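You operate a simulated robot arm through the tools that you are given. There is no shell and no other tool.

Carry out the task below with a simulated two-armed robot. There is one attempt and no reset: what you move stays moved.

TASK
Close the small chamber and pump it to 1.0E-1 or less.
Fine: lid and purple valve shut before the blue valve opens; PUMP switch on; orange and green valve, gate and TURBO switch stay as they are.

It is judged by the outcome, as a careful person would: the job done as asked, and still so three seconds after it is handed in. It fails if anything else is knocked over, pushed out of place, dropped, spilled or broken. A push-on lid holds only when it is set on centred and level and pressed home; a screw cap is set on level and turned clockwise until tight.

THE ROBOT
Two 7-joint arms with two-finger grippers on one trunk that stands fixed in place. Base frame: the origin is at the foot of the trunk, x ahead of it, y to its left, z up; the work surface is at about z = 900. Lengths are in mm, angles in degrees, forces in N, time in s.
The left shoulder is at [50, 216, 1246], the right one opposite. With the tool pointing down near the work surface each hand reaches from about 260 to 800 mm from the base axis, measured 20 degrees to its own side. Payload 3.18 kg a hand.
Tool frame (each hand has its own): the origin (TCP) lies between the finger pads and is the grasp point; the fingertips stand 30 mm ahead of it; z points along the fingers, y is the line along which they close. The gripper opens to 144 mm; its body begins 103 mm behind the TCP.
Orientation is that of the tool frame in the base frame, as a unit quaternion [x, y, z, w]. With the fingers straight down and closing along the base's y, the tool's x points along the base's -x, its y along +y and its z along -z.

THE INTERFACE
- The arms move only by the tool drive_tool. It takes "left_commands", "right_commands" or both (then of equal length, played together; a hand with none holds still); each is a list of rows, each an object (a shift or turn left out is 0, a gripper value left out holds the last) with "rot": the turn, a rotation vector about the tool's x, y, z in degrees, a list of three; "travel": the shift along the tool's x, y, z in mm, a list of three; "jaw": the opening in per cent of the stroke, from 0 (shut) to 100 (fully open). In form: [{"rot": [ax, ay, az], "travel": [tx, ty, tz], "jaw": jaw}, ...]. A call has 1 to 20 rows; each row shifts and turns the commanded pose from where the row before left it, along the tool's axes as they then stand. Each row takes 0.2 s and may step no farther than 50 mm and 8.6 degrees from the row before; otherwise, or with a gripper value out of range, the whole call is refused. A pose out of reach is approached as far as the arm can. The call stops where the force on the tool passes 90 N (or 10 N more than at its start, if that is more) or the arm is blocked; 0.2 s more then pass. The fingers move at their own pace (about 186.7 mm/s each) and stop on an object; they squeeze with about 30 N. The grip force told is the motor's: it shows also when the fingers shut on nothing. Time passes only in rows, and 0.2 s behind the last, so rows that do not move let the fingers close. The reply holds the time, the measured pose of the TCP, the force on the tool along the base axes, the opening and the grip force, in the units named above and with some noise, with the torque about the TCP (base axes, N m) and any sound that the robot's microphone picked up.
- Cameras (640 x 400 px; columns grow to the right, rows downward): "scene" is now at [123.1, -42.9, 1468.2]; the picture's right is [-0.40, -0.92, 0.00], its down [-0.34, 0.15, -0.93] and it looks along [0.85, -0.37, -0.37] (base axes); focal length 214 px, centre (320, 200). "left" rides on the left gripper at [76, -16, -143] in its tool frame; the picture's right is [0.21, 0.98, 0.00], its down [-0.84, 0.18, -0.51] and it looks along [-0.50, 0.11, 0.86] (tool axes); focal length 218 px, centre (320, 200). "right" rides on the right gripper at [77, 16, -143] in its tool frame; the picture's right is [-0.21, 0.98, 0.00], its down [-0.84, -0.18, -0.51] and it looks along [-0.50, -0.11, 0.86] (tool axes); focal length 218 px, centre (320, 200). There is no depth. A picture from a camera that has moved, and an enlarged one, comes with that camera's place and axes in the base frame and with its lens. The place of the scene camera against the robot may be out by one fixed shift of up to 18 mm in any direction.
- capture(camera): a new picture of that camera. The clock stands still meanwhile.
- slide_trunk(by): moves the trunk up (or, below 0, down) by that many mm; the arms and the scene camera ride with it, the base frame stays. It gives what a move gives, with no picture.
- head_to(pan, tilt): turns the head with the scene camera to pan (to the left, within 80 degrees either way) and tilt (down, from -29 to 69), counted from straight ahead of the robot (the tilt from the chest, where the trunk bows). It gives what a move gives.
- inspect(camera, box): a new picture of the part [left, top, right, bottom] of that camera's present view, enlarged. The clock stands still meanwhile.
- job_done(): hands the job in; it is judged then, once.

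Nothing tells you positions but the pictures and the camera data. Unless the task says otherwise, let go and move clear before handing in.

The tools are called after "Request:" as name(argument=value, ...) on one line, values as JSON. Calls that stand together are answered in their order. drive_tool: Moves the arms, as the interface text tells. Its arguments: {"type":"object","properties":{"left_commands":{"type":"array"},"right_commands":{"type":"array"}},"required":[]} The other tools are called the same way: slide_trunk (by) moves the trunk up or down; head_to (pan, tilt) turns the head that bears the scene camera; capture (camera) takes a picture; inspect (camera, box) takes an enlarged picture of a part of a camera's view; job_done () hands the job in.

At the start:

```text
time: 0.0
left_tcp_pos: [342.3, -2.3, 1404.0]
left_ee_rot: [-0.001, 1.0, -0.001, 0.0]
left_wrist_force: [0.8, 0.9, -0.2]
left_wrist_torque: [0.04, 0.01, -0.01]
left_gripper_width: 144.1
left_grip_force: 0.0
right_tcp_pos: [317.3, -475.0, 1359.0]
right_ee_rot: [0.0, 1.0, 0.0, 0.0]
right_wrist_force: [0.5, 0.3, -0.6]
right_wrist_torque: [-0.01, 0.01, -0.01]
right_gripper_width: 143.7
right_grip_force: 0.0
trunk travel left (down, up): [-325.0, 44.0]
head pan, tilt (commanded): [-23.7, 21.6]
```

scene: 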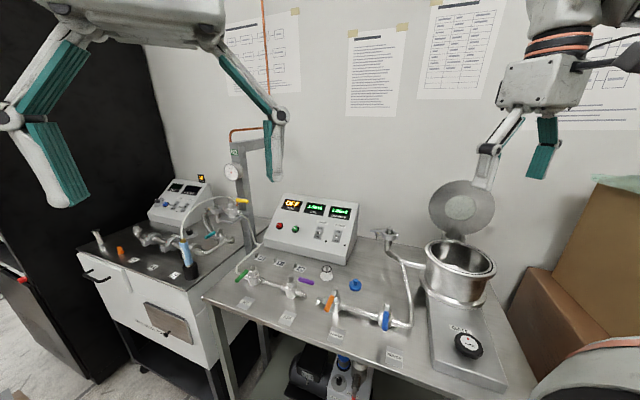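
right: 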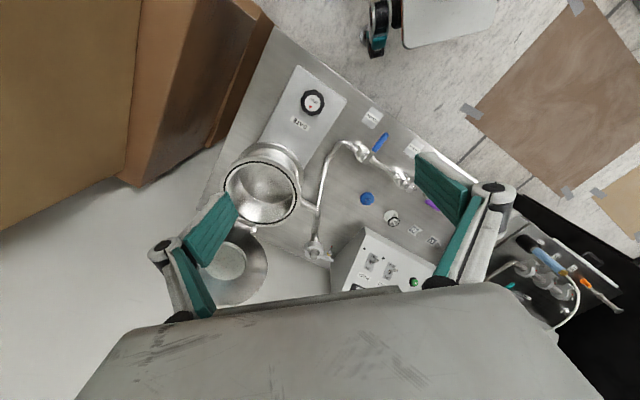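
left: 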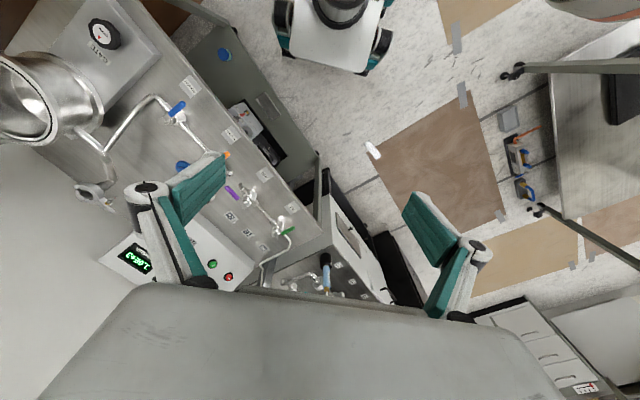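

I see a bench with a vacuum rig: a small chamber with a hinged open lid on the right, a gate knob, coloured valves and a control box. I'll look closer before moving anything.

Request:
inspect(camera="scene", box=[220, 180, 420, 305])

Request:
inspect(camera="scene", box=[280, 250, 440, 370])

Request:
inspect(camera="scene", box=[360, 160, 540, 390])

Request:
inspect(camera="scene", box=[220, 240, 340, 330])

Request:
inspect(camera="right", box=[200, 50, 460, 310])

Request:
inspect(camera="left", box=[0, 0, 320, 300])

```text
3.20 times, centred on (320, 242) of scene
camera zoom: at [123.1, -42.9, 1468.2], right [-0.4, -0.92, 0.0], down [-0.34, 0.15, -0.93], along [0.85, -0.37, -0.37], focal length 686 px, centre (320, 64)
```

zoom: 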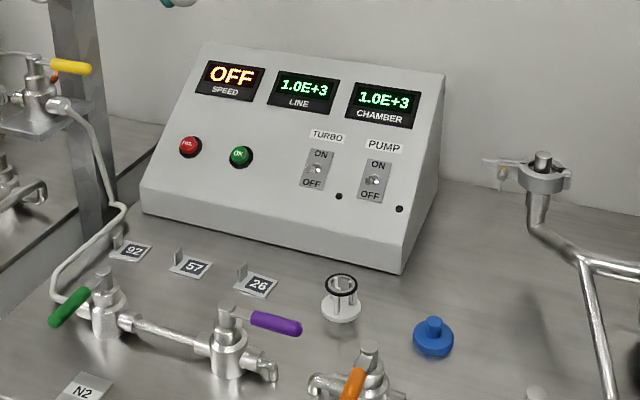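

```text
3.33 times, centred on (360, 310) of scene
camera zoom: at [123.1, -42.9, 1468.2], right [-0.4, -0.92, 0.0], down [-0.34, 0.15, -0.93], along [0.85, -0.37, -0.37], focal length 715 px, centre (187, -167)
```

zoom: 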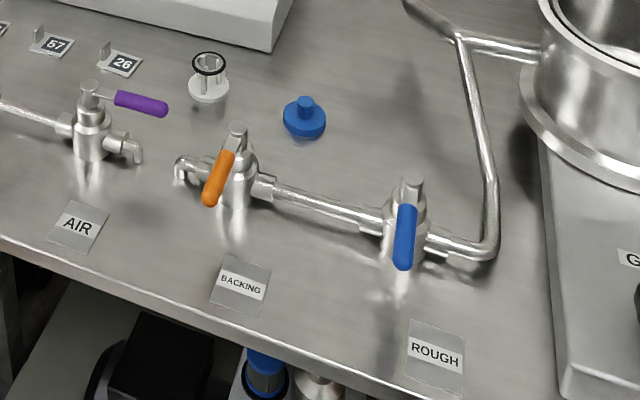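

```text
1.74 times, centred on (450, 275) of scene
camera zoom: at [123.1, -42.9, 1468.2], right [-0.4, -0.92, 0.0], down [-0.34, 0.15, -0.93], along [0.85, -0.37, -0.37], focal length 373 px, centre (94, 70)
```

zoom: 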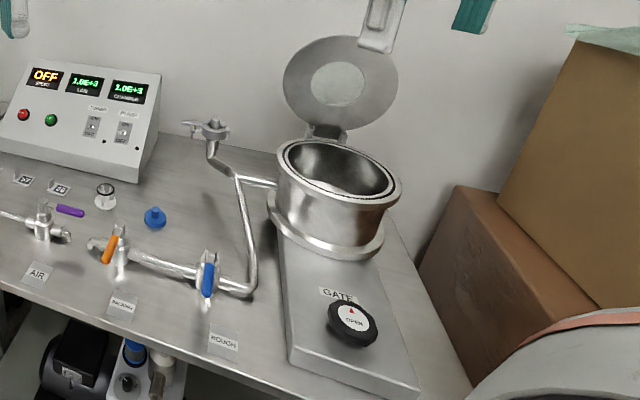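

```text
4.44 times, centred on (280, 285) of scene
camera zoom: at [123.1, -42.9, 1468.2], right [-0.4, -0.92, 0.0], down [-0.34, 0.15, -0.93], along [0.85, -0.37, -0.37], focal length 953 px, centre (498, -178)
```

zoom: 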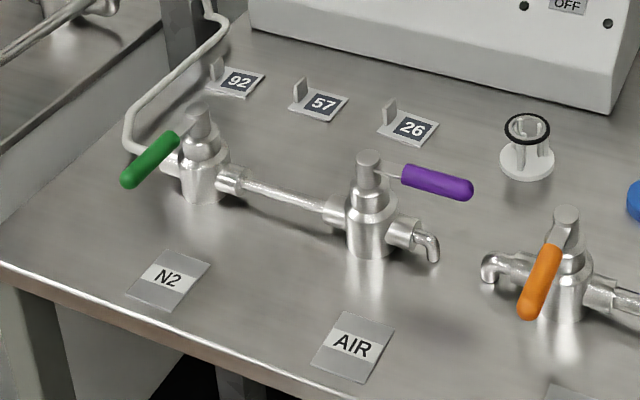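

```text
1.54 times, centred on (330, 180) of right
camera zoom: at [240.8, -458.9, 1501.3], right [0.21, 0.98, 0.0], down [0.84, -0.18, 0.51], along [0.5, -0.11, -0.86], focal length 336 px, centre (305, 231)
```

zoom: 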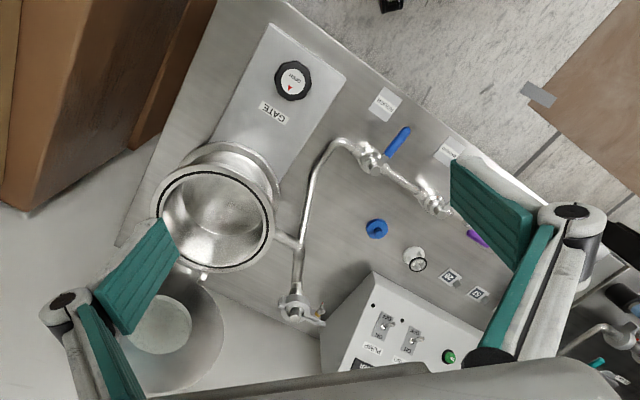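

```text
1.33 times, centred on (160, 150) of left
camera zoom: at [266.3, -19.1, 1546.2], right [-0.21, 0.98, 0.0], down [0.84, 0.18, 0.51], along [0.5, 0.1, -0.86], focal length 291 px, centre (533, 267)
```

zoom: 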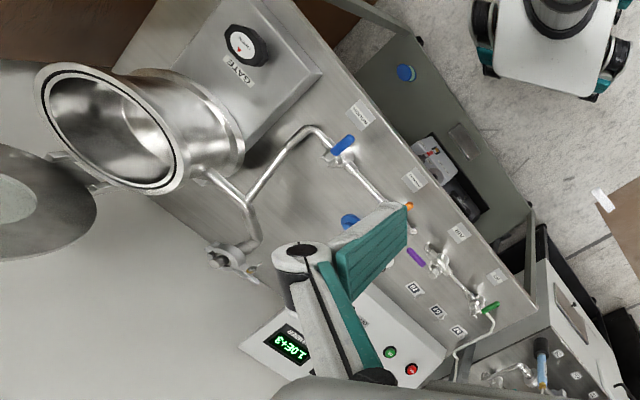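

The lid stands open behind the chamber, and the purple lever lies along its pipe (open) while the blue lever is across its pipe (shut). I'll zoom in on the lid, its hinge, the switches and the levers from all three cameras.

Request:
inspect(camera="scene", box=[410, 170, 510, 310])

Request:
inspect(camera="right", box=[190, 150, 340, 310])

Request:
inspect(camera="left", box=[0, 40, 140, 240])

Request:
inspect(camera="scene", box=[300, 195, 360, 255])

Request:
inspect(camera="right", box=[330, 120, 450, 240])

Request:
inspect(camera="left", box=[150, 80, 310, 270])

```text
2.86 times, centred on (460, 240) of scene
camera zoom: at [123.1, -42.9, 1468.2], right [-0.4, -0.92, 0.0], down [-0.34, 0.15, -0.93], along [0.85, -0.37, -0.37], focal length 613 px, centre (-80, 86)
```

zoom: 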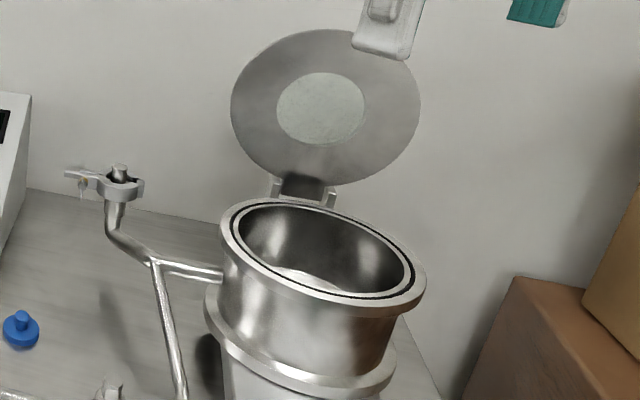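

```text
2.50 times, centred on (265, 230) of right
camera zoom: at [240.8, -458.9, 1501.3], right [0.21, 0.98, 0.0], down [0.84, -0.18, 0.51], along [0.5, -0.11, -0.86], focal length 546 px, centre (458, 125)
```

zoom: 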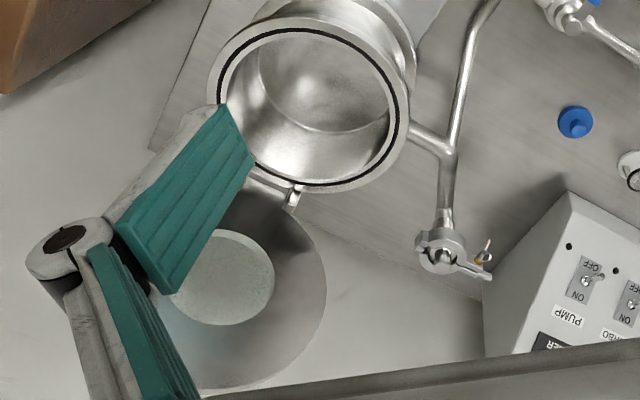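

```text
2.00 times, centred on (70, 140) of left
camera zoom: at [266.3, -19.1, 1546.2], right [-0.21, 0.98, 0.0], down [0.84, 0.18, 0.51], along [0.5, 0.1, -0.86], focal length 436 px, centre (820, 320)
```

zoom: 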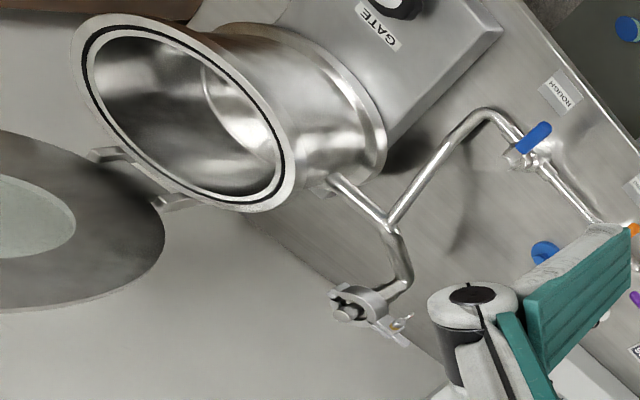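

```text
6.67 times, centred on (330, 225) of scene
camera zoom: at [123.1, -42.9, 1468.2], right [-0.4, -0.92, 0.0], down [-0.34, 0.15, -0.93], along [0.85, -0.37, -0.37], focal length 1430 px, centre (253, 33)
```

zoom: 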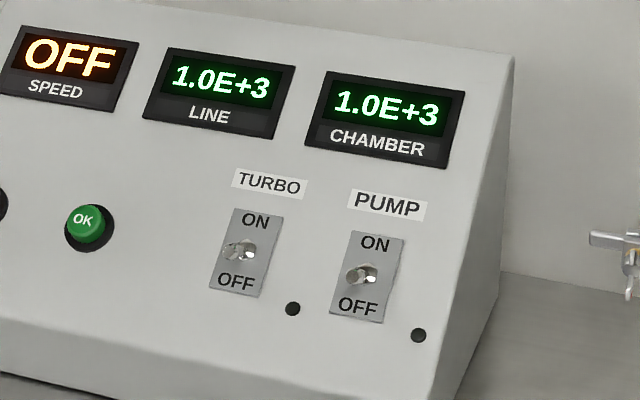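

```text
3.33 times, centred on (390, 180) of right
camera zoom: at [240.8, -458.9, 1501.3], right [0.21, 0.98, 0.0], down [0.84, -0.18, 0.51], along [0.5, -0.11, -0.86], focal length 728 px, centre (87, 267)
```

zoom: 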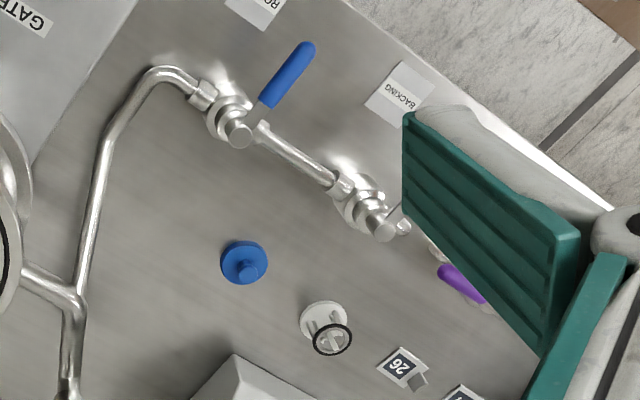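

```text
2.11 times, centred on (230, 175) of left
camera zoom: at [266.3, -19.1, 1546.2], right [-0.21, 0.98, 0.0], down [0.84, 0.18, 0.51], along [0.5, 0.1, -0.86], focal length 460 px, centre (510, 253)
```

zoom: 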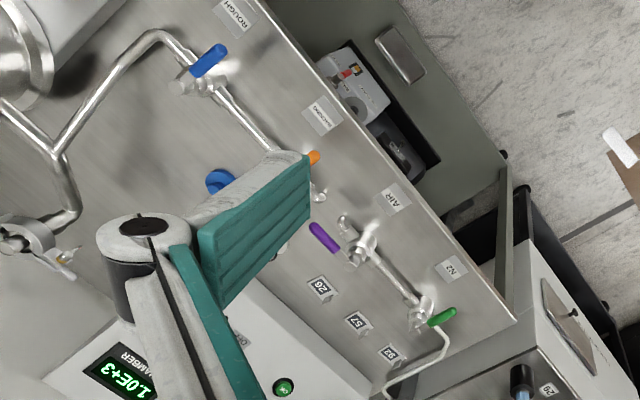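

Triangulating the scene and right cameras, I get the chamber rim centre at about [436,-634,1085], the lid (near vertical) centred near [508,-696,1202], the PUMP toggle near [807,-416,996], and the bench turned about 45°. I'll yaw the right hand to line up with the bench and bring the left hand over the valves for closer views.

Request:
drive_tool(left_commands=[{"travel": [-26, -20, 25]}, {"travel": [-26, -20, 25]}, {"travel": [-26, -20, 25]}, {"travel": [-26, -20, 25]}, {"travel": [-26, -19, 25]}, {"travel": [-26, -19, 25]}], right_commands=[{"rot": [0, 0, -7.5], "jaw": 30}, {"rot": [0, 0, -7.5]}, {"rot": [0, 0, -7.5]}, {"rot": [0, 0, -7.5]}, {"rot": [0, 0, -7.5]}, {"rot": [0, 0, -7.5]}])

Request:
capture(camera="right")

Request:
capture(camera="left")

Request:
capture(camera="scene")

```text
time: 1.6
left_tcp_pos: [500.2, -113.6, 1306.1]
left_ee_rot: [-0.005, 0.998, -0.058, 0.002]
left_wrist_force: [-0.7, 0.3, 0.2]
left_wrist_torque: [-0.02, 0.0, -0.02]
left_gripper_width: 144.0
left_grip_force: 0.0
right_tcp_pos: [316.3, -474.7, 1357.6]
right_ee_rot: [-0.383, 0.924, 0.002, 0.0]
right_wrist_force: [0.4, -0.9, 0.1]
right_wrist_torque: [0.02, 0.01, 0.01]
right_gripper_width: 43.6
right_grip_force: 0.0
trunk travel left (down, up): [-325.0, 44.0]
head pan, tilt (commanded): [-23.7, 21.6]
stopped in row 6 (left hand): the arm was blocked; the commanded pose is now the measured one
```

```text
taken
camera right: at [251.2, -518.3, 1501.3], right [-0.55, 0.84, 0.0], down [0.72, 0.47, 0.51], along [0.43, 0.28, -0.86], focal length 218 px, centre (320, 200)
```

right: 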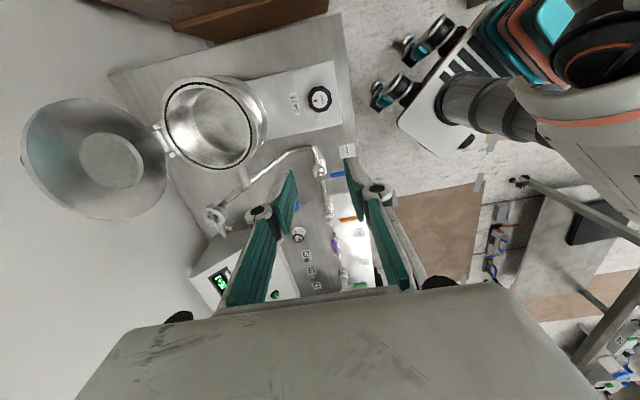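

```text
taken
camera left: at [423.9, -114.3, 1449.0], right [-0.22, 0.97, -0.11], down [0.84, 0.25, 0.49], along [0.5, 0.01, -0.87], focal length 218 px, centre (320, 200)
```

left: 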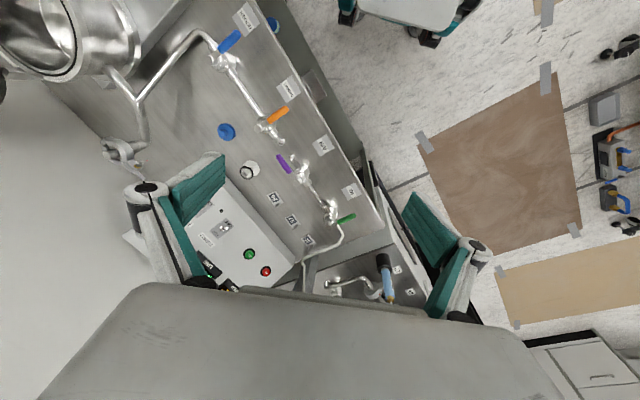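

```text
taken
camera scene: at [123.0, -43.8, 1468.2], right [-0.4, -0.92, 0.0], down [-0.34, 0.15, -0.93], along [0.85, -0.37, -0.37], focal length 214 px, centre (320, 200)
```

scene: 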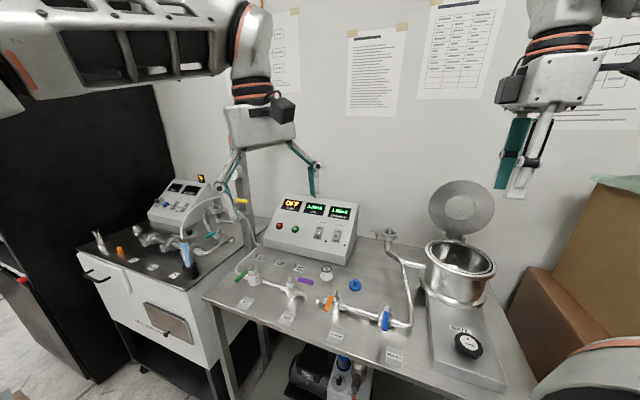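

The left arm got blocked, apparently by the head or its own reach, since the scene camera shifted slightly. I'll send it back where it came from and use the right arm for the work.

Request:
drive_tool(left_commands=[{"travel": [26, 20, -20]}, {"travel": [26, 20, -20]}, {"travel": [26, 20, -20], "rot": [-3.3, 0, 0]}, {"travel": [26, 20, -20], "rot": [-3.3, 0, 0]}, {"travel": [26, 20, -15]}, {"travel": [26, 20, 0]}])

Request:
inspect(camera="right", box=[0, 50, 360, 300])

Request:
inspect(camera="right", box=[190, 130, 370, 300])

Request:
capture(camera="scene")

```text
time: 3.0
left_tcp_pos: [342.3, 15.4, 1389.0]
left_ee_rot: [-0.004, 1.0, 0.002, 0.002]
left_wrist_force: [-0.6, -0.6, 0.2]
left_wrist_torque: [-0.06, -0.03, 0.01]
left_gripper_width: 144.1
left_grip_force: 0.1
right_tcp_pos: [314.8, -473.9, 1359.3]
right_ee_rot: [-0.383, 0.924, 0.0, 0.001]
right_wrist_force: [-0.4, -0.1, -0.1]
right_wrist_torque: [-0.05, 0.02, -0.04]
right_gripper_width: 43.3
right_grip_force: 0.1
trunk travel left (down, up): [-325.0, 44.0]
head pan, tilt (commanded): [-23.7, 21.6]
```

```text
1.60 times, centred on (180, 175) of right
camera zoom: at [250.7, -516.4, 1502.1], right [-0.55, 0.84, 0.0], down [0.72, 0.47, 0.51], along [0.43, 0.28, -0.86], focal length 349 px, centre (544, 240)
```

zoom: 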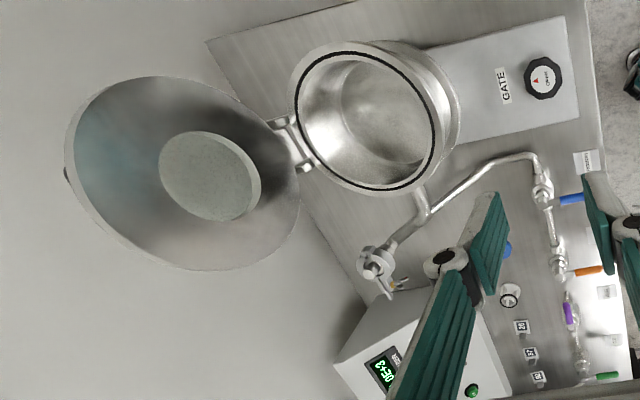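

```text
2.35 times, centred on (280, 215) of right
camera zoom: at [250.7, -516.4, 1502.1], right [-0.55, 0.84, 0.0], down [0.72, 0.47, 0.51], along [0.43, 0.28, -0.86], focal length 514 px, centre (414, 165)
```

zoom: 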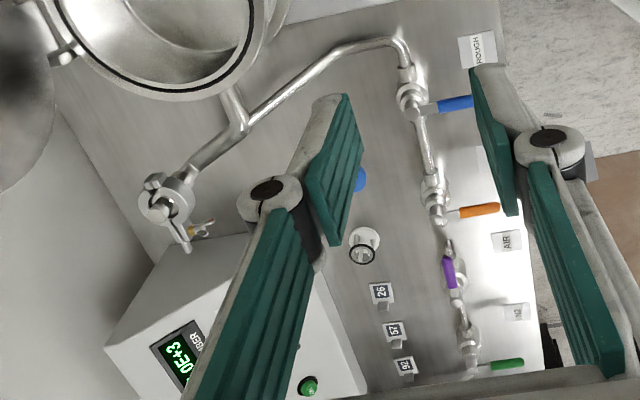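

```text
taken
camera scene: at [122.5, -42.0, 1468.3], right [-0.4, -0.92, 0.0], down [-0.34, 0.15, -0.93], along [0.85, -0.37, -0.37], focal length 214 px, centre (320, 200)
```

scene: 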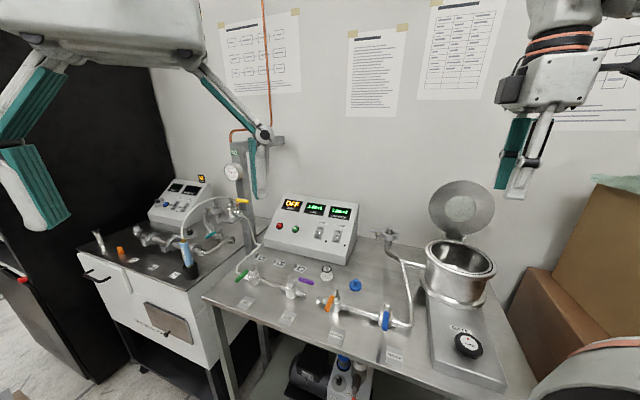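

The lid leans back about 15° past vertical, with its hinge near [515,-711,1083] and its top edge near z≈1270, and it has clearance to the wall. I'll bring the right hand toward it with the tool tilted 45° toward the bench back so the open fingers can straddle the lid's top edge.

Request:
drive_tool(right_commands=[{"travel": [9, -44, 0]}, {"travel": [9, -44, 0]}, {"travel": [9, -44, 0]}, {"rot": [7.5, 0, 0]}, {"rot": [7.5, 0, 0]}, {"rot": [7.5, 0, 0]}, {"rot": [7.5, 0, 0]}, {"rot": [7.5, 0, 0]}, {"rot": [7.5, 0, 0]}])

Request:
capture(camera="right")

Request:
capture(camera="scene")

Request:
capture(camera="left")

```text
time: 5.0
left_tcp_pos: [342.1, 12.5, 1388.8]
left_ee_rot: [-0.004, 1.0, 0.001, 0.003]
left_wrist_force: [0.3, -0.1, -1.0]
left_wrist_torque: [0.01, -0.01, 0.01]
left_gripper_width: 143.9
left_grip_force: 0.1
right_tcp_pos: [389.3, -587.8, 1358.8]
right_ee_rot: [-0.354, 0.853, -0.353, 0.148]
right_wrist_force: [0.7, -0.3, 0.6]
right_wrist_torque: [0.03, -0.02, 0.03]
right_gripper_width: 43.1
right_grip_force: 0.1
trunk travel left (down, up): [-325.0, 44.0]
head pan, tilt (commanded): [-23.7, 21.6]
```

```text
taken
camera right: at [256.9, -561.4, 1448.7], right [-0.34, 0.64, -0.69], down [0.43, 0.76, 0.49], along [0.84, -0.13, -0.53], focal length 218 px, centre (320, 200)
```

right: 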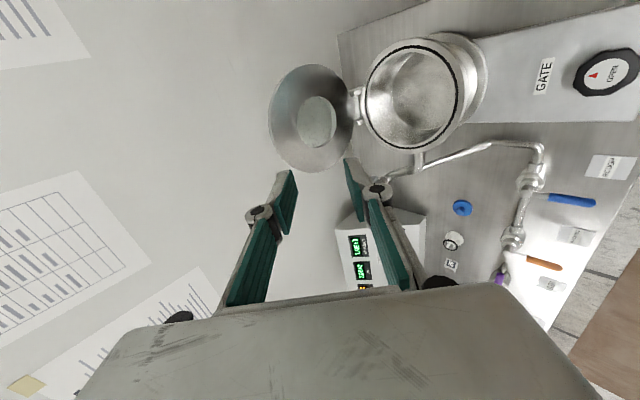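

```text
taken
camera scene: at [122.4, -42.7, 1468.3], right [-0.4, -0.92, 0.0], down [-0.34, 0.15, -0.93], along [0.85, -0.37, -0.37], focal length 214 px, centre (320, 200)
```

scene: 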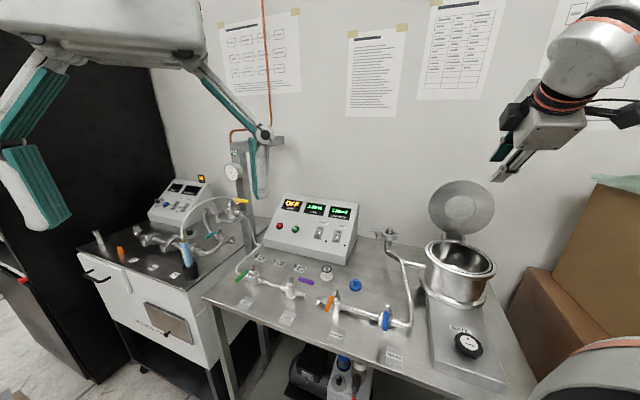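

```text
taken
camera left: at [265.3, -4.2, 1530.3], right [-0.22, 0.98, 0.0], down [0.84, 0.18, 0.51], along [0.5, 0.11, -0.86], focal length 218 px, centre (320, 200)
```

left: 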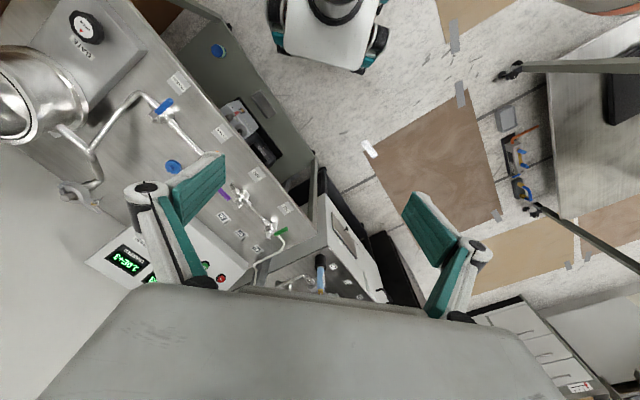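

From the right and left cameras, I now put the rim centre near [444,-644,1045], the hinge near [525,-728,1055] and the lid roughly vertical with its top edge near z≈1245. I'll open the jaw and approach to stop short of the lid's top edge, then look again.

Request:
drive_tool(right_commands=[{"travel": [0, -37, 0], "jaw": 70}, {"travel": [0, -37, 0]}, {"travel": [0, 0, 43]}, {"travel": [0, 0, 43]}, {"travel": [0, 0, 34]}])

Request:
capture(camera="right")

Request:
inspect(camera="scene", box=[400, 100, 600, 300])

```text
time: 6.2
left_tcp_pos: [343.6, 12.4, 1388.8]
left_ee_rot: [-0.003, 1.0, 0.003, 0.002]
left_wrist_force: [-0.3, -0.2, 0.9]
left_wrist_torque: [0.03, 0.01, 0.0]
left_gripper_width: 143.9
left_grip_force: 0.0
right_tcp_pos: [488.8, -685.1, 1325.4]
right_ee_rot: [-0.354, 0.854, -0.352, 0.147]
right_wrist_force: [0.8, 0.0, -1.0]
right_wrist_torque: [-0.01, 0.02, -0.01]
right_gripper_width: 100.7
right_grip_force: 0.0
trunk travel left (down, up): [-325.0, 44.0]
head pan, tilt (commanded): [-23.7, 21.6]
```

```text
taken
camera right: at [356.7, -659.8, 1415.4], right [-0.34, 0.64, -0.69], down [0.43, 0.76, 0.49], along [0.84, -0.13, -0.53], focal length 218 px, centre (320, 200)
```

right: 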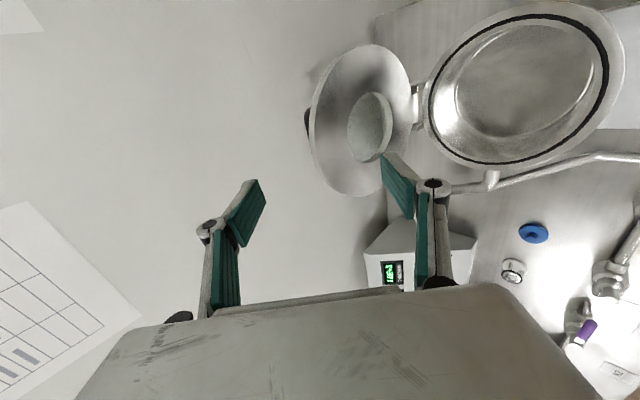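

```text
2.00 times, centred on (500, 200) of scene
camera zoom: at [123.8, -44.1, 1468.1], right [-0.4, -0.92, 0.0], down [-0.34, 0.15, -0.93], along [0.85, -0.37, -0.37], focal length 429 px, centre (-40, 200)
```

zoom: 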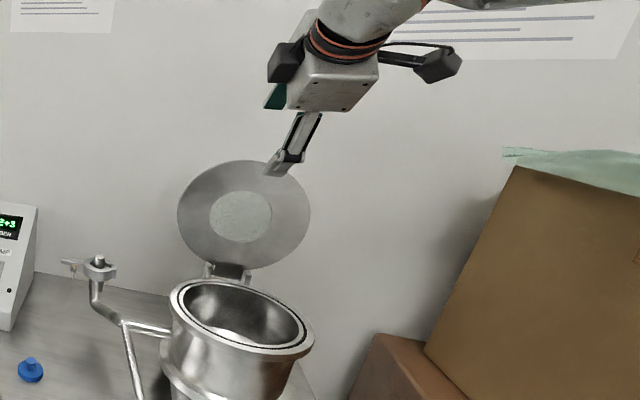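

The lid's tip is near [526,-765,1248], it leans back slightly and has a small black knob on its outer side. I'll advance a bit more and check how the fingers line up on either side of the edge.

Request:
drive_tool(right_commands=[{"travel": [0, -12, 30]}, {"travel": [0, 0, 30]}])

Request:
capture(camera="right")

Request:
inspect(camera="scene", box=[400, 120, 540, 280])

```text
time: 6.8
left_tcp_pos: [343.2, 12.6, 1388.8]
left_ee_rot: [-0.003, 1.0, 0.003, 0.001]
left_wrist_force: [-0.3, 0.6, 0.6]
left_wrist_torque: [0.01, -0.01, 0.02]
left_gripper_width: 143.9
left_grip_force: 0.1
right_tcp_pos: [525.7, -719.6, 1294.0]
right_ee_rot: [-0.354, 0.853, -0.353, 0.148]
right_wrist_force: [0.7, -0.4, 0.0]
right_wrist_torque: [0.0, -0.05, -0.01]
right_gripper_width: 100.7
right_grip_force: 0.1
trunk travel left (down, up): [-325.0, 44.0]
head pan, tilt (commanded): [-23.7, 21.6]
```

```text
taken
camera right: at [392.2, -694.9, 1383.4], right [-0.34, 0.64, -0.69], down [0.43, 0.76, 0.49], along [0.84, -0.13, -0.53], focal length 218 px, centre (320, 200)
```

right: 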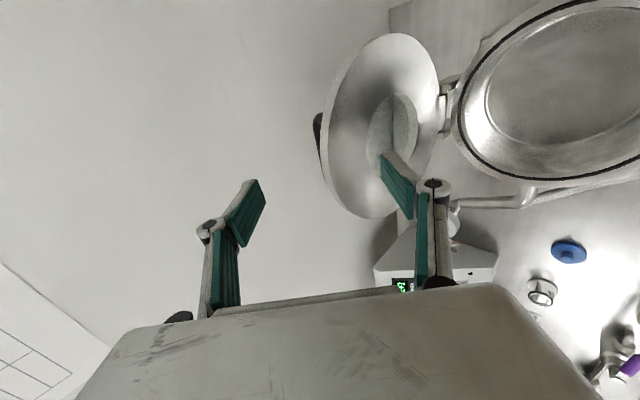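

```text
2.50 times, centred on (470, 200) of scene
camera zoom: at [122.9, -43.0, 1468.2], right [-0.4, -0.92, 0.0], down [-0.34, 0.15, -0.93], along [0.85, -0.37, -0.37], focal length 536 px, centre (-55, 200)
```

zoom: 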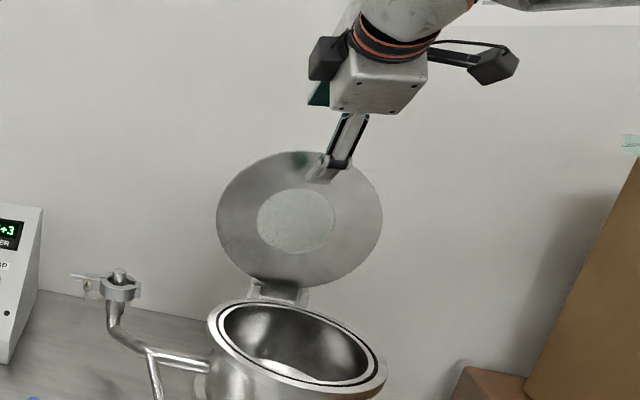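

The lid edge is centred between the open fingers, about 50 mm ahead of the grasp point. I'll advance 42 mm so the upper finger passes behind the edge.

Request:
drive_tool(right_commands=[{"travel": [0, 0, 14]}, {"travel": [0, 0, 14]}, {"travel": [0, 0, 14]}])

Request:
capture(camera="right")

Request:
inspect(camera="scene", box=[400, 120, 540, 280])

```text
time: 7.6
left_tcp_pos: [344.2, 11.5, 1388.3]
left_ee_rot: [-0.004, 1.0, 0.002, 0.002]
left_wrist_force: [0.3, 0.6, 0.5]
left_wrist_torque: [0.03, 0.02, 0.01]
left_gripper_width: 143.8
left_grip_force: 0.0
right_tcp_pos: [547.0, -742.6, 1262.3]
right_ee_rot: [-0.354, 0.854, -0.353, 0.147]
right_wrist_force: [0.7, -1.4, 1.0]
right_wrist_torque: [0.01, 0.03, -0.01]
right_gripper_width: 100.7
right_grip_force: 0.0
trunk travel left (down, up): [-325.0, 44.0]
head pan, tilt (commanded): [-23.7, 21.6]
```

```text
taken
camera right: at [413.5, -717.1, 1352.0], right [-0.34, 0.64, -0.69], down [0.43, 0.76, 0.49], along [0.84, -0.13, -0.53], focal length 218 px, centre (320, 200)
```

right: 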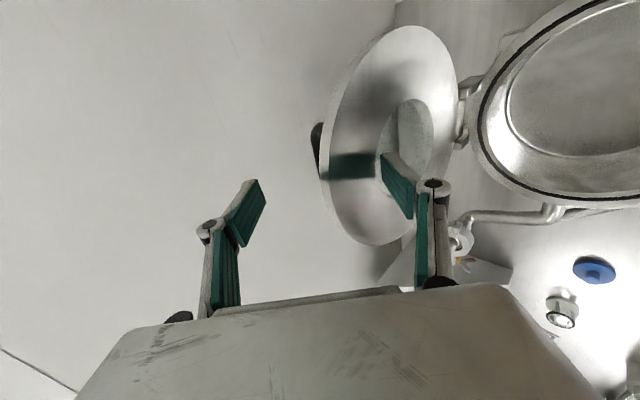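

```text
2.50 times, centred on (470, 200) of scene
camera zoom: at [123.9, -43.9, 1468.0], right [-0.4, -0.92, 0.0], down [-0.34, 0.15, -0.93], along [0.85, -0.37, -0.37], focal length 536 px, centre (-55, 200)
```

zoom: 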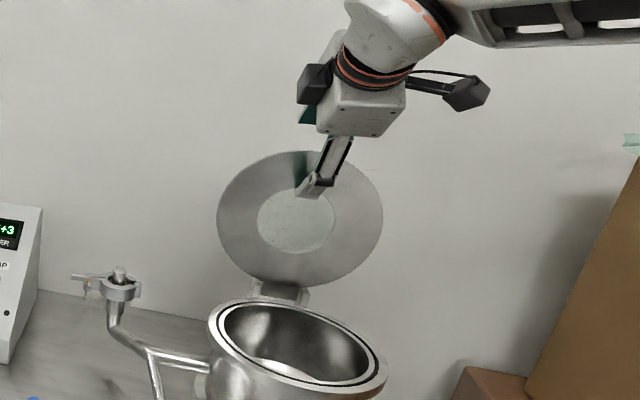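

The lid edge now sits between the fingers with the upper finger behind it. I'll narrow the jaw and pull the upper finger forward into light contact, then check before starting the arc.

Request:
drive_tool(right_commands=[{"travel": [0, 10, 0], "jaw": 50}, {"travel": [0, 12, 0]}, {"travel": [0, 12, 0]}])

Request:
capture(camera="right")

```text
time: 8.4
left_tcp_pos: [342.8, 13.2, 1389.7]
left_ee_rot: [-0.004, 1.0, 0.002, 0.003]
left_wrist_force: [0.0, 0.6, 0.2]
left_wrist_torque: [0.03, -0.01, 0.01]
left_gripper_width: 144.1
left_grip_force: 0.0
right_tcp_pos: [527.0, -723.2, 1238.7]
right_ee_rot: [-0.354, 0.853, -0.354, 0.148]
right_wrist_force: [1.4, -0.8, 2.6]
right_wrist_torque: [-0.05, -0.03, -0.03]
right_gripper_width: 73.7
right_grip_force: 1.3
trunk travel left (down, up): [-325.0, 44.0]
head pan, tilt (commanded): [-23.7, 21.6]
```

```text
taken
camera right: at [394.7, -698.6, 1328.2], right [-0.34, 0.64, -0.69], down [0.43, 0.76, 0.49], along [0.84, -0.13, -0.53], focal length 218 px, centre (320, 200)
```

right: 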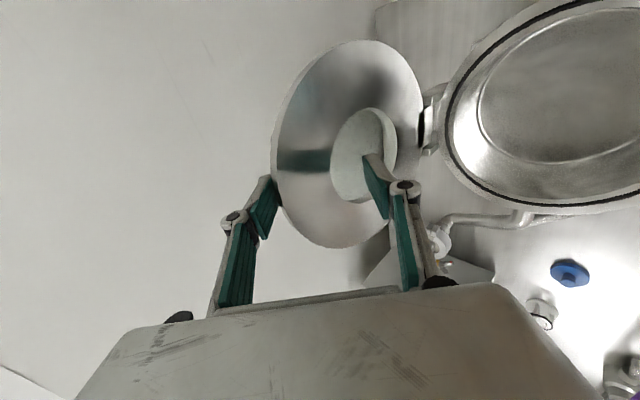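

The upper finger is now in light contact with the back of the lid edge. I'll pull it forward along the hinge arc by about 20°.

Request:
drive_tool(right_commands=[{"travel": [0, 10.7, -13.8]}, {"travel": [0, 11.7, -12.9]}, {"travel": [0, 12.9, -11.7]}, {"travel": [0, 13.8, -10.7]}])

Request:
capture(camera="right")

Request:
inspect(camera="scene", box=[400, 120, 540, 280])

```text
time: 9.4
left_tcp_pos: [343.4, 12.9, 1387.8]
left_ee_rot: [-0.004, 1.0, 0.002, 0.003]
left_wrist_force: [0.5, 0.6, 0.3]
left_wrist_torque: [0.0, 0.0, -0.01]
left_gripper_width: 144.0
left_grip_force: 0.0
right_tcp_pos: [477.3, -676.2, 1238.3]
right_ee_rot: [-0.354, 0.854, -0.351, 0.148]
right_wrist_force: [0.1, -0.7, -0.5]
right_wrist_torque: [0.01, 0.0, 0.0]
right_gripper_width: 72.8
right_grip_force: 0.6
trunk travel left (down, up): [-325.0, 44.0]
head pan, tilt (commanded): [-23.7, 21.6]
```

```text
taken
camera right: at [345.4, -650.9, 1328.4], right [-0.34, 0.64, -0.69], down [0.43, 0.76, 0.49], along [0.83, -0.13, -0.53], focal length 218 px, centre (320, 200)
```

right: 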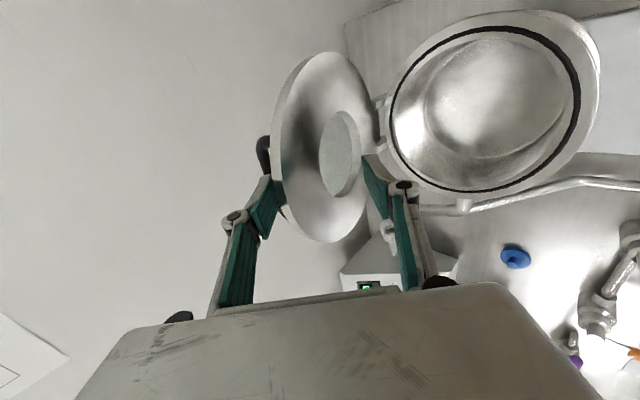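

```text
2.50 times, centred on (470, 200) of scene
camera zoom: at [122.9, -42.9, 1468.2], right [-0.4, -0.92, 0.0], down [-0.34, 0.15, -0.93], along [0.85, -0.37, -0.37], focal length 536 px, centre (-55, 200)
```

zoom: 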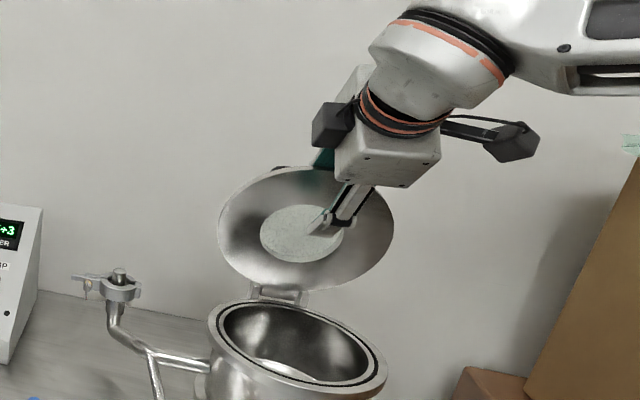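

The lid is following the finger and is now just past vertical toward closed. I'll continue the arc another 20°.

Request:
drive_tool(right_commands=[{"travel": [0, 14.8, -9.4]}, {"travel": [0, 15.5, -8.0]}, {"travel": [0, 16.0, -6.7]}, {"travel": [0, 16.7, -5.2]}])

Request:
capture(camera="right")

Request:
inspect(camera="scene", box=[400, 120, 540, 280])

```text
time: 10.4
left_tcp_pos: [342.9, 13.7, 1387.9]
left_ee_rot: [-0.003, 1.0, 0.003, 0.003]
left_wrist_force: [-0.1, -0.2, 0.3]
left_wrist_torque: [0.02, 0.05, 0.0]
left_gripper_width: 144.0
left_grip_force: 0.1
right_tcp_pos: [432.7, -630.3, 1213.8]
right_ee_rot: [-0.354, 0.853, -0.354, 0.147]
right_wrist_force: [-3.9, 2.8, 2.7]
right_wrist_torque: [-0.08, -0.08, -0.08]
right_gripper_width: 72.0
right_grip_force: 0.0
trunk travel left (down, up): [-325.0, 44.0]
head pan, tilt (commanded): [-23.7, 21.6]
```

```text
taken
camera right: at [299.6, -604.3, 1303.5], right [-0.34, 0.64, -0.69], down [0.43, 0.76, 0.49], along [0.84, -0.13, -0.53], focal length 218 px, centre (320, 200)
```

right: 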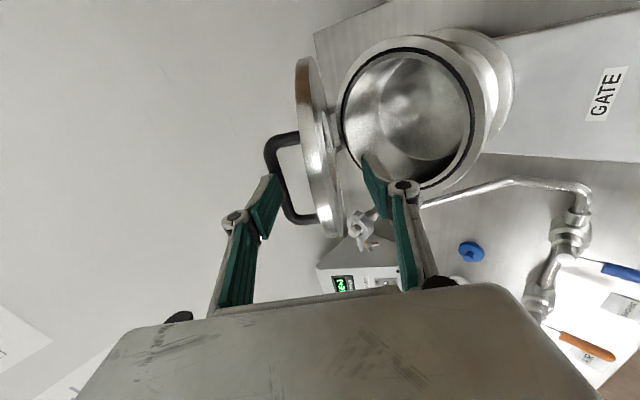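

```text
2.50 times, centred on (470, 200) of scene
camera zoom: at [122.9, -42.9, 1468.2], right [-0.4, -0.92, 0.0], down [-0.34, 0.15, -0.93], along [0.85, -0.37, -0.37], focal length 536 px, centre (-55, 200)
```

zoom: 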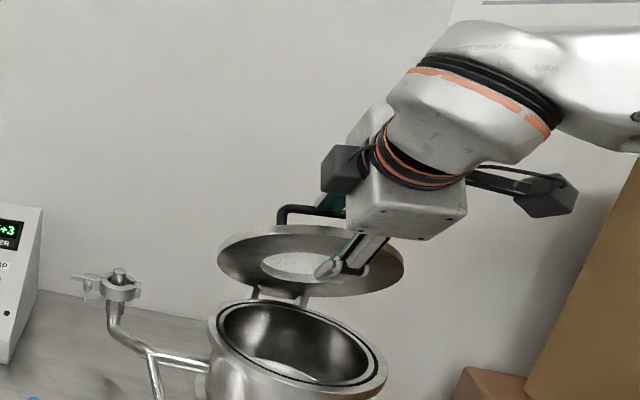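

The lid is about 60° open and has a black bow handle on top that the upper finger is now touching. I'll zoom in to see how the finger meets the handle before going on.

Request:
inspect(camera="right", box=[200, 40, 440, 300])

Request:
inspect(camera="scene", box=[440, 170, 520, 260])

```text
1.54 times, centred on (320, 170) of right
camera zoom: at [299.6, -604.3, 1303.5], right [-0.34, 0.64, -0.69], down [0.43, 0.76, 0.49], along [0.84, -0.13, -0.53], focal length 336 px, centre (320, 246)
```

zoom: 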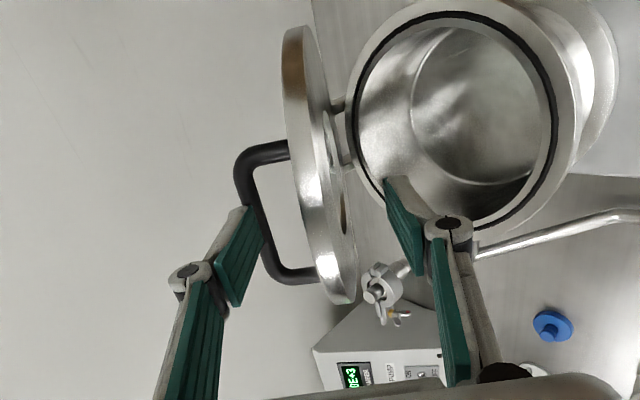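

```text
4.44 times, centred on (480, 215) of scene
camera zoom: at [122.9, -42.9, 1468.2], right [-0.4, -0.92, 0.0], down [-0.34, 0.15, -0.93], along [0.85, -0.37, -0.37], focal length 953 px, centre (-391, 133)
```

zoom: 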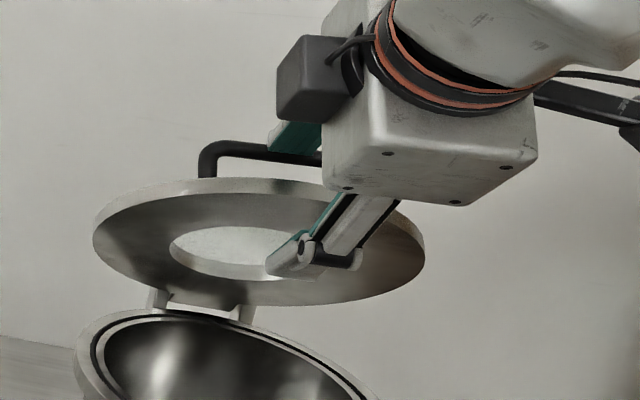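

The upper finger pad is pressing on the handle bar from behind and the lower finger is clear in front of the lid. I'll keep guiding it down by the handle, with another 20° now.

Request:
drive_tool(right_commands=[{"travel": [0, 16.2, -3.9]}, {"travel": [0, 16.6, -2.6]}, {"travel": [0, 16.7, -1.1]}, {"travel": [0, 16.7, 0.3]}])

Request:
inspect(camera="right", box=[200, 40, 440, 300])

Request:
inspect(camera="scene", box=[400, 150, 540, 310])

```text
time: 11.4
left_tcp_pos: [342.1, 12.9, 1387.6]
left_ee_rot: [-0.003, 1.0, 0.002, 0.002]
left_wrist_force: [-0.2, 0.9, 0.0]
left_wrist_torque: [-0.01, 0.01, 0.02]
left_gripper_width: 144.3
left_grip_force: 0.2
right_tcp_pos: [395.2, -590.7, 1171.9]
right_ee_rot: [-0.354, 0.853, -0.353, 0.147]
right_wrist_force: [-0.4, 0.3, -0.3]
right_wrist_torque: [0.02, -0.01, 0.01]
right_gripper_width: 72.1
right_grip_force: 0.0
trunk travel left (down, up): [-325.0, 44.0]
head pan, tilt (commanded): [-23.7, 21.6]
```

```text
1.54 times, centred on (320, 170) of right
camera zoom: at [262.3, -566.1, 1261.8], right [-0.34, 0.64, -0.69], down [0.43, 0.76, 0.49], along [0.84, -0.13, -0.53], focal length 336 px, centre (320, 246)
```

zoom: 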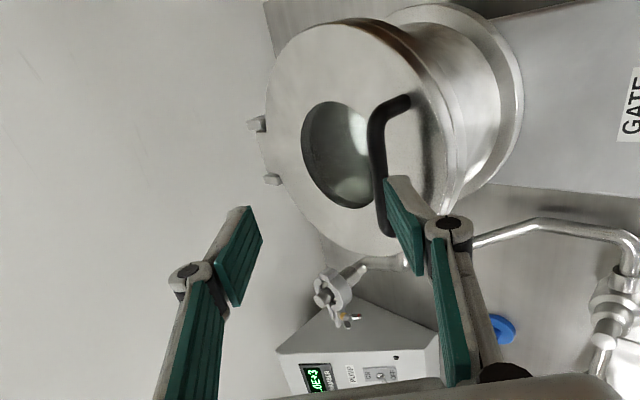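

```text
2.50 times, centred on (470, 230) of scene
camera zoom: at [123.0, -42.9, 1468.2], right [-0.4, -0.92, 0.0], down [-0.34, 0.15, -0.93], along [0.85, -0.37, -0.37], focal length 536 px, centre (-55, 125)
```

zoom: 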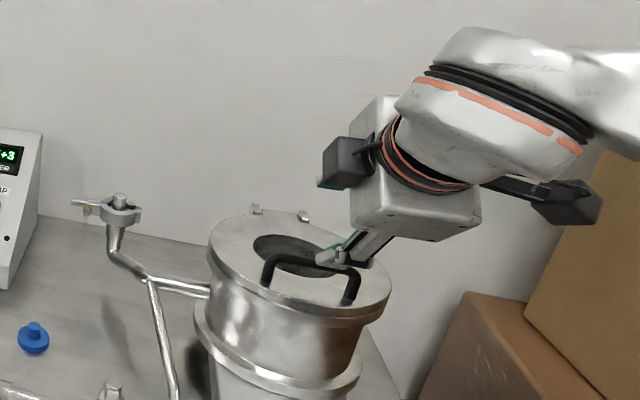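

The lid has dropped shut on the chamber. I'll check that it sits flush and then press it home from above.

Request:
inspect(camera="scene", box=[425, 220, 505, 310])

Request:
capture(camera="right")

Request:
inspect(camera="left", box=[0, 30, 120, 220])

```text
4.44 times, centred on (465, 265) of scene
camera zoom: at [123.0, -42.9, 1468.2], right [-0.4, -0.92, 0.0], down [-0.34, 0.15, -0.93], along [0.85, -0.37, -0.37], focal length 953 px, centre (-324, -89)
```

zoom: 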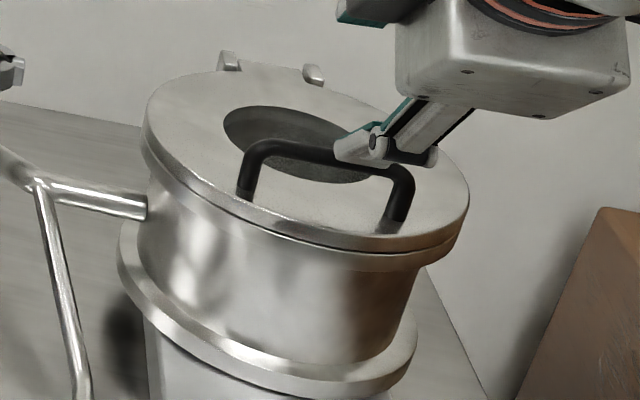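

```text
taken
camera right: at [262.3, -566.1, 1261.8], right [-0.34, 0.64, -0.69], down [0.43, 0.76, 0.49], along [0.84, -0.13, -0.53], focal length 218 px, centre (320, 200)
```

right: 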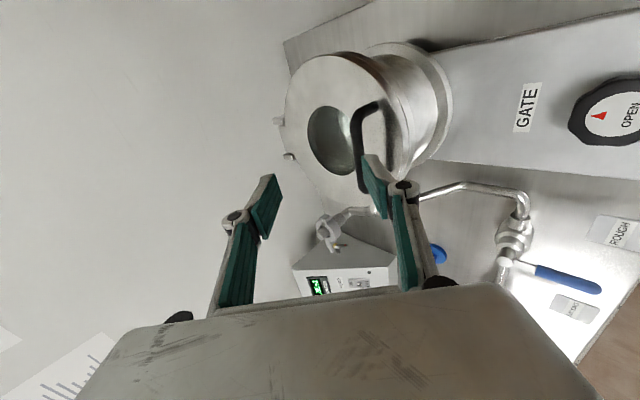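

```text
2.11 times, centred on (60, 125) of left
camera zoom: at [266.0, -4.4, 1530.2], right [-0.22, 0.98, 0.0], down [0.84, 0.18, 0.51], along [0.5, 0.11, -0.86], focal length 460 px, centre (867, 358)
```

zoom: 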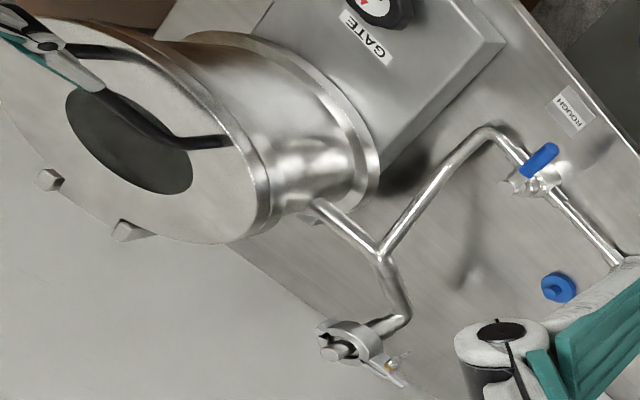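

The lid is down and looks flush. I'll lift slightly, close the fingers and press gently on the handle bar to seat it.

Request:
drive_tool(right_commands=[{"travel": [0, -14, -14]}, {"travel": [0, -14, -14], "jaw": 0}, {"travel": [0, 0, 0]}, {"travel": [0, 0, 0]}])

Request:
drive_tool(right_commands=[{"travel": [0, 10.6, 10.6]}, {"travel": [0, 10.6, 10.6]}, {"travel": [0, 7, 7]}, {"travel": [0, 3.5, 3.5]}, {"travel": [0, 3.5, 3.5]}])

Request:
capture(camera="right")

Request:
inspect(camera="scene", box=[410, 180, 530, 310])

```text
time: 12.4
left_tcp_pos: [343.9, 13.2, 1388.3]
left_ee_rot: [-0.003, 1.0, 0.002, 0.002]
left_wrist_force: [0.2, 0.1, 0.5]
left_wrist_torque: [0.02, 0.03, -0.02]
left_gripper_width: 144.1
left_grip_force: 0.0
right_tcp_pos: [394.6, -591.5, 1211.0]
right_ee_rot: [-0.354, 0.853, -0.353, 0.148]
right_wrist_force: [0.1, 1.1, 0.2]
right_wrist_torque: [0.01, 0.02, -0.03]
right_gripper_width: 0.0
right_grip_force: 30.0
trunk travel left (down, up): [-325.0, 44.0]
head pan, tilt (commanded): [-23.7, 21.6]
```

```text
time: 13.6
left_tcp_pos: [343.1, 11.5, 1388.1]
left_ee_rot: [-0.004, 1.0, 0.002, 0.001]
left_wrist_force: [-0.5, -0.6, -0.5]
left_wrist_torque: [-0.01, 0.0, -0.01]
left_gripper_width: 143.9
left_grip_force: 0.1
right_tcp_pos: [396.7, -593.5, 1161.6]
right_ee_rot: [-0.354, 0.853, -0.353, 0.148]
right_wrist_force: [0.2, -0.7, 0.1]
right_wrist_torque: [0.0, -0.01, 0.01]
right_gripper_width: 0.0
right_grip_force: 30.3
trunk travel left (down, up): [-325.0, 44.0]
head pan, tilt (commanded): [-23.7, 21.6]
```

```text
taken
camera right: at [264.0, -567.0, 1252.0], right [-0.34, 0.64, -0.69], down [0.43, 0.76, 0.49], along [0.84, -0.13, -0.53], focal length 218 px, centre (320, 200)
```

right: 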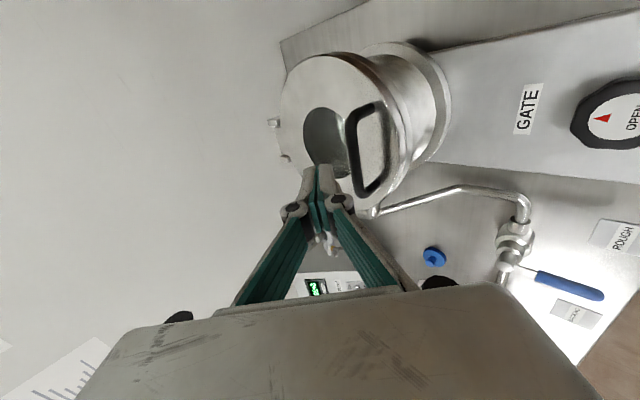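

```text
3.08 times, centred on (470, 245) of scene
camera zoom: at [123.2, -43.0, 1468.2], right [-0.4, -0.92, 0.0], down [-0.34, 0.15, -0.93], along [0.85, -0.37, -0.37], focal length 660 px, centre (-142, 62)
```

zoom: 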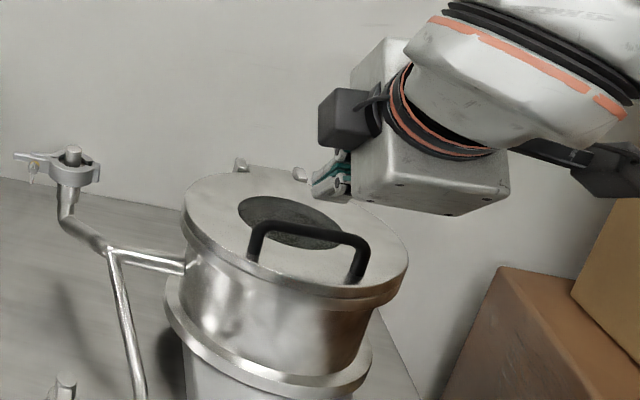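

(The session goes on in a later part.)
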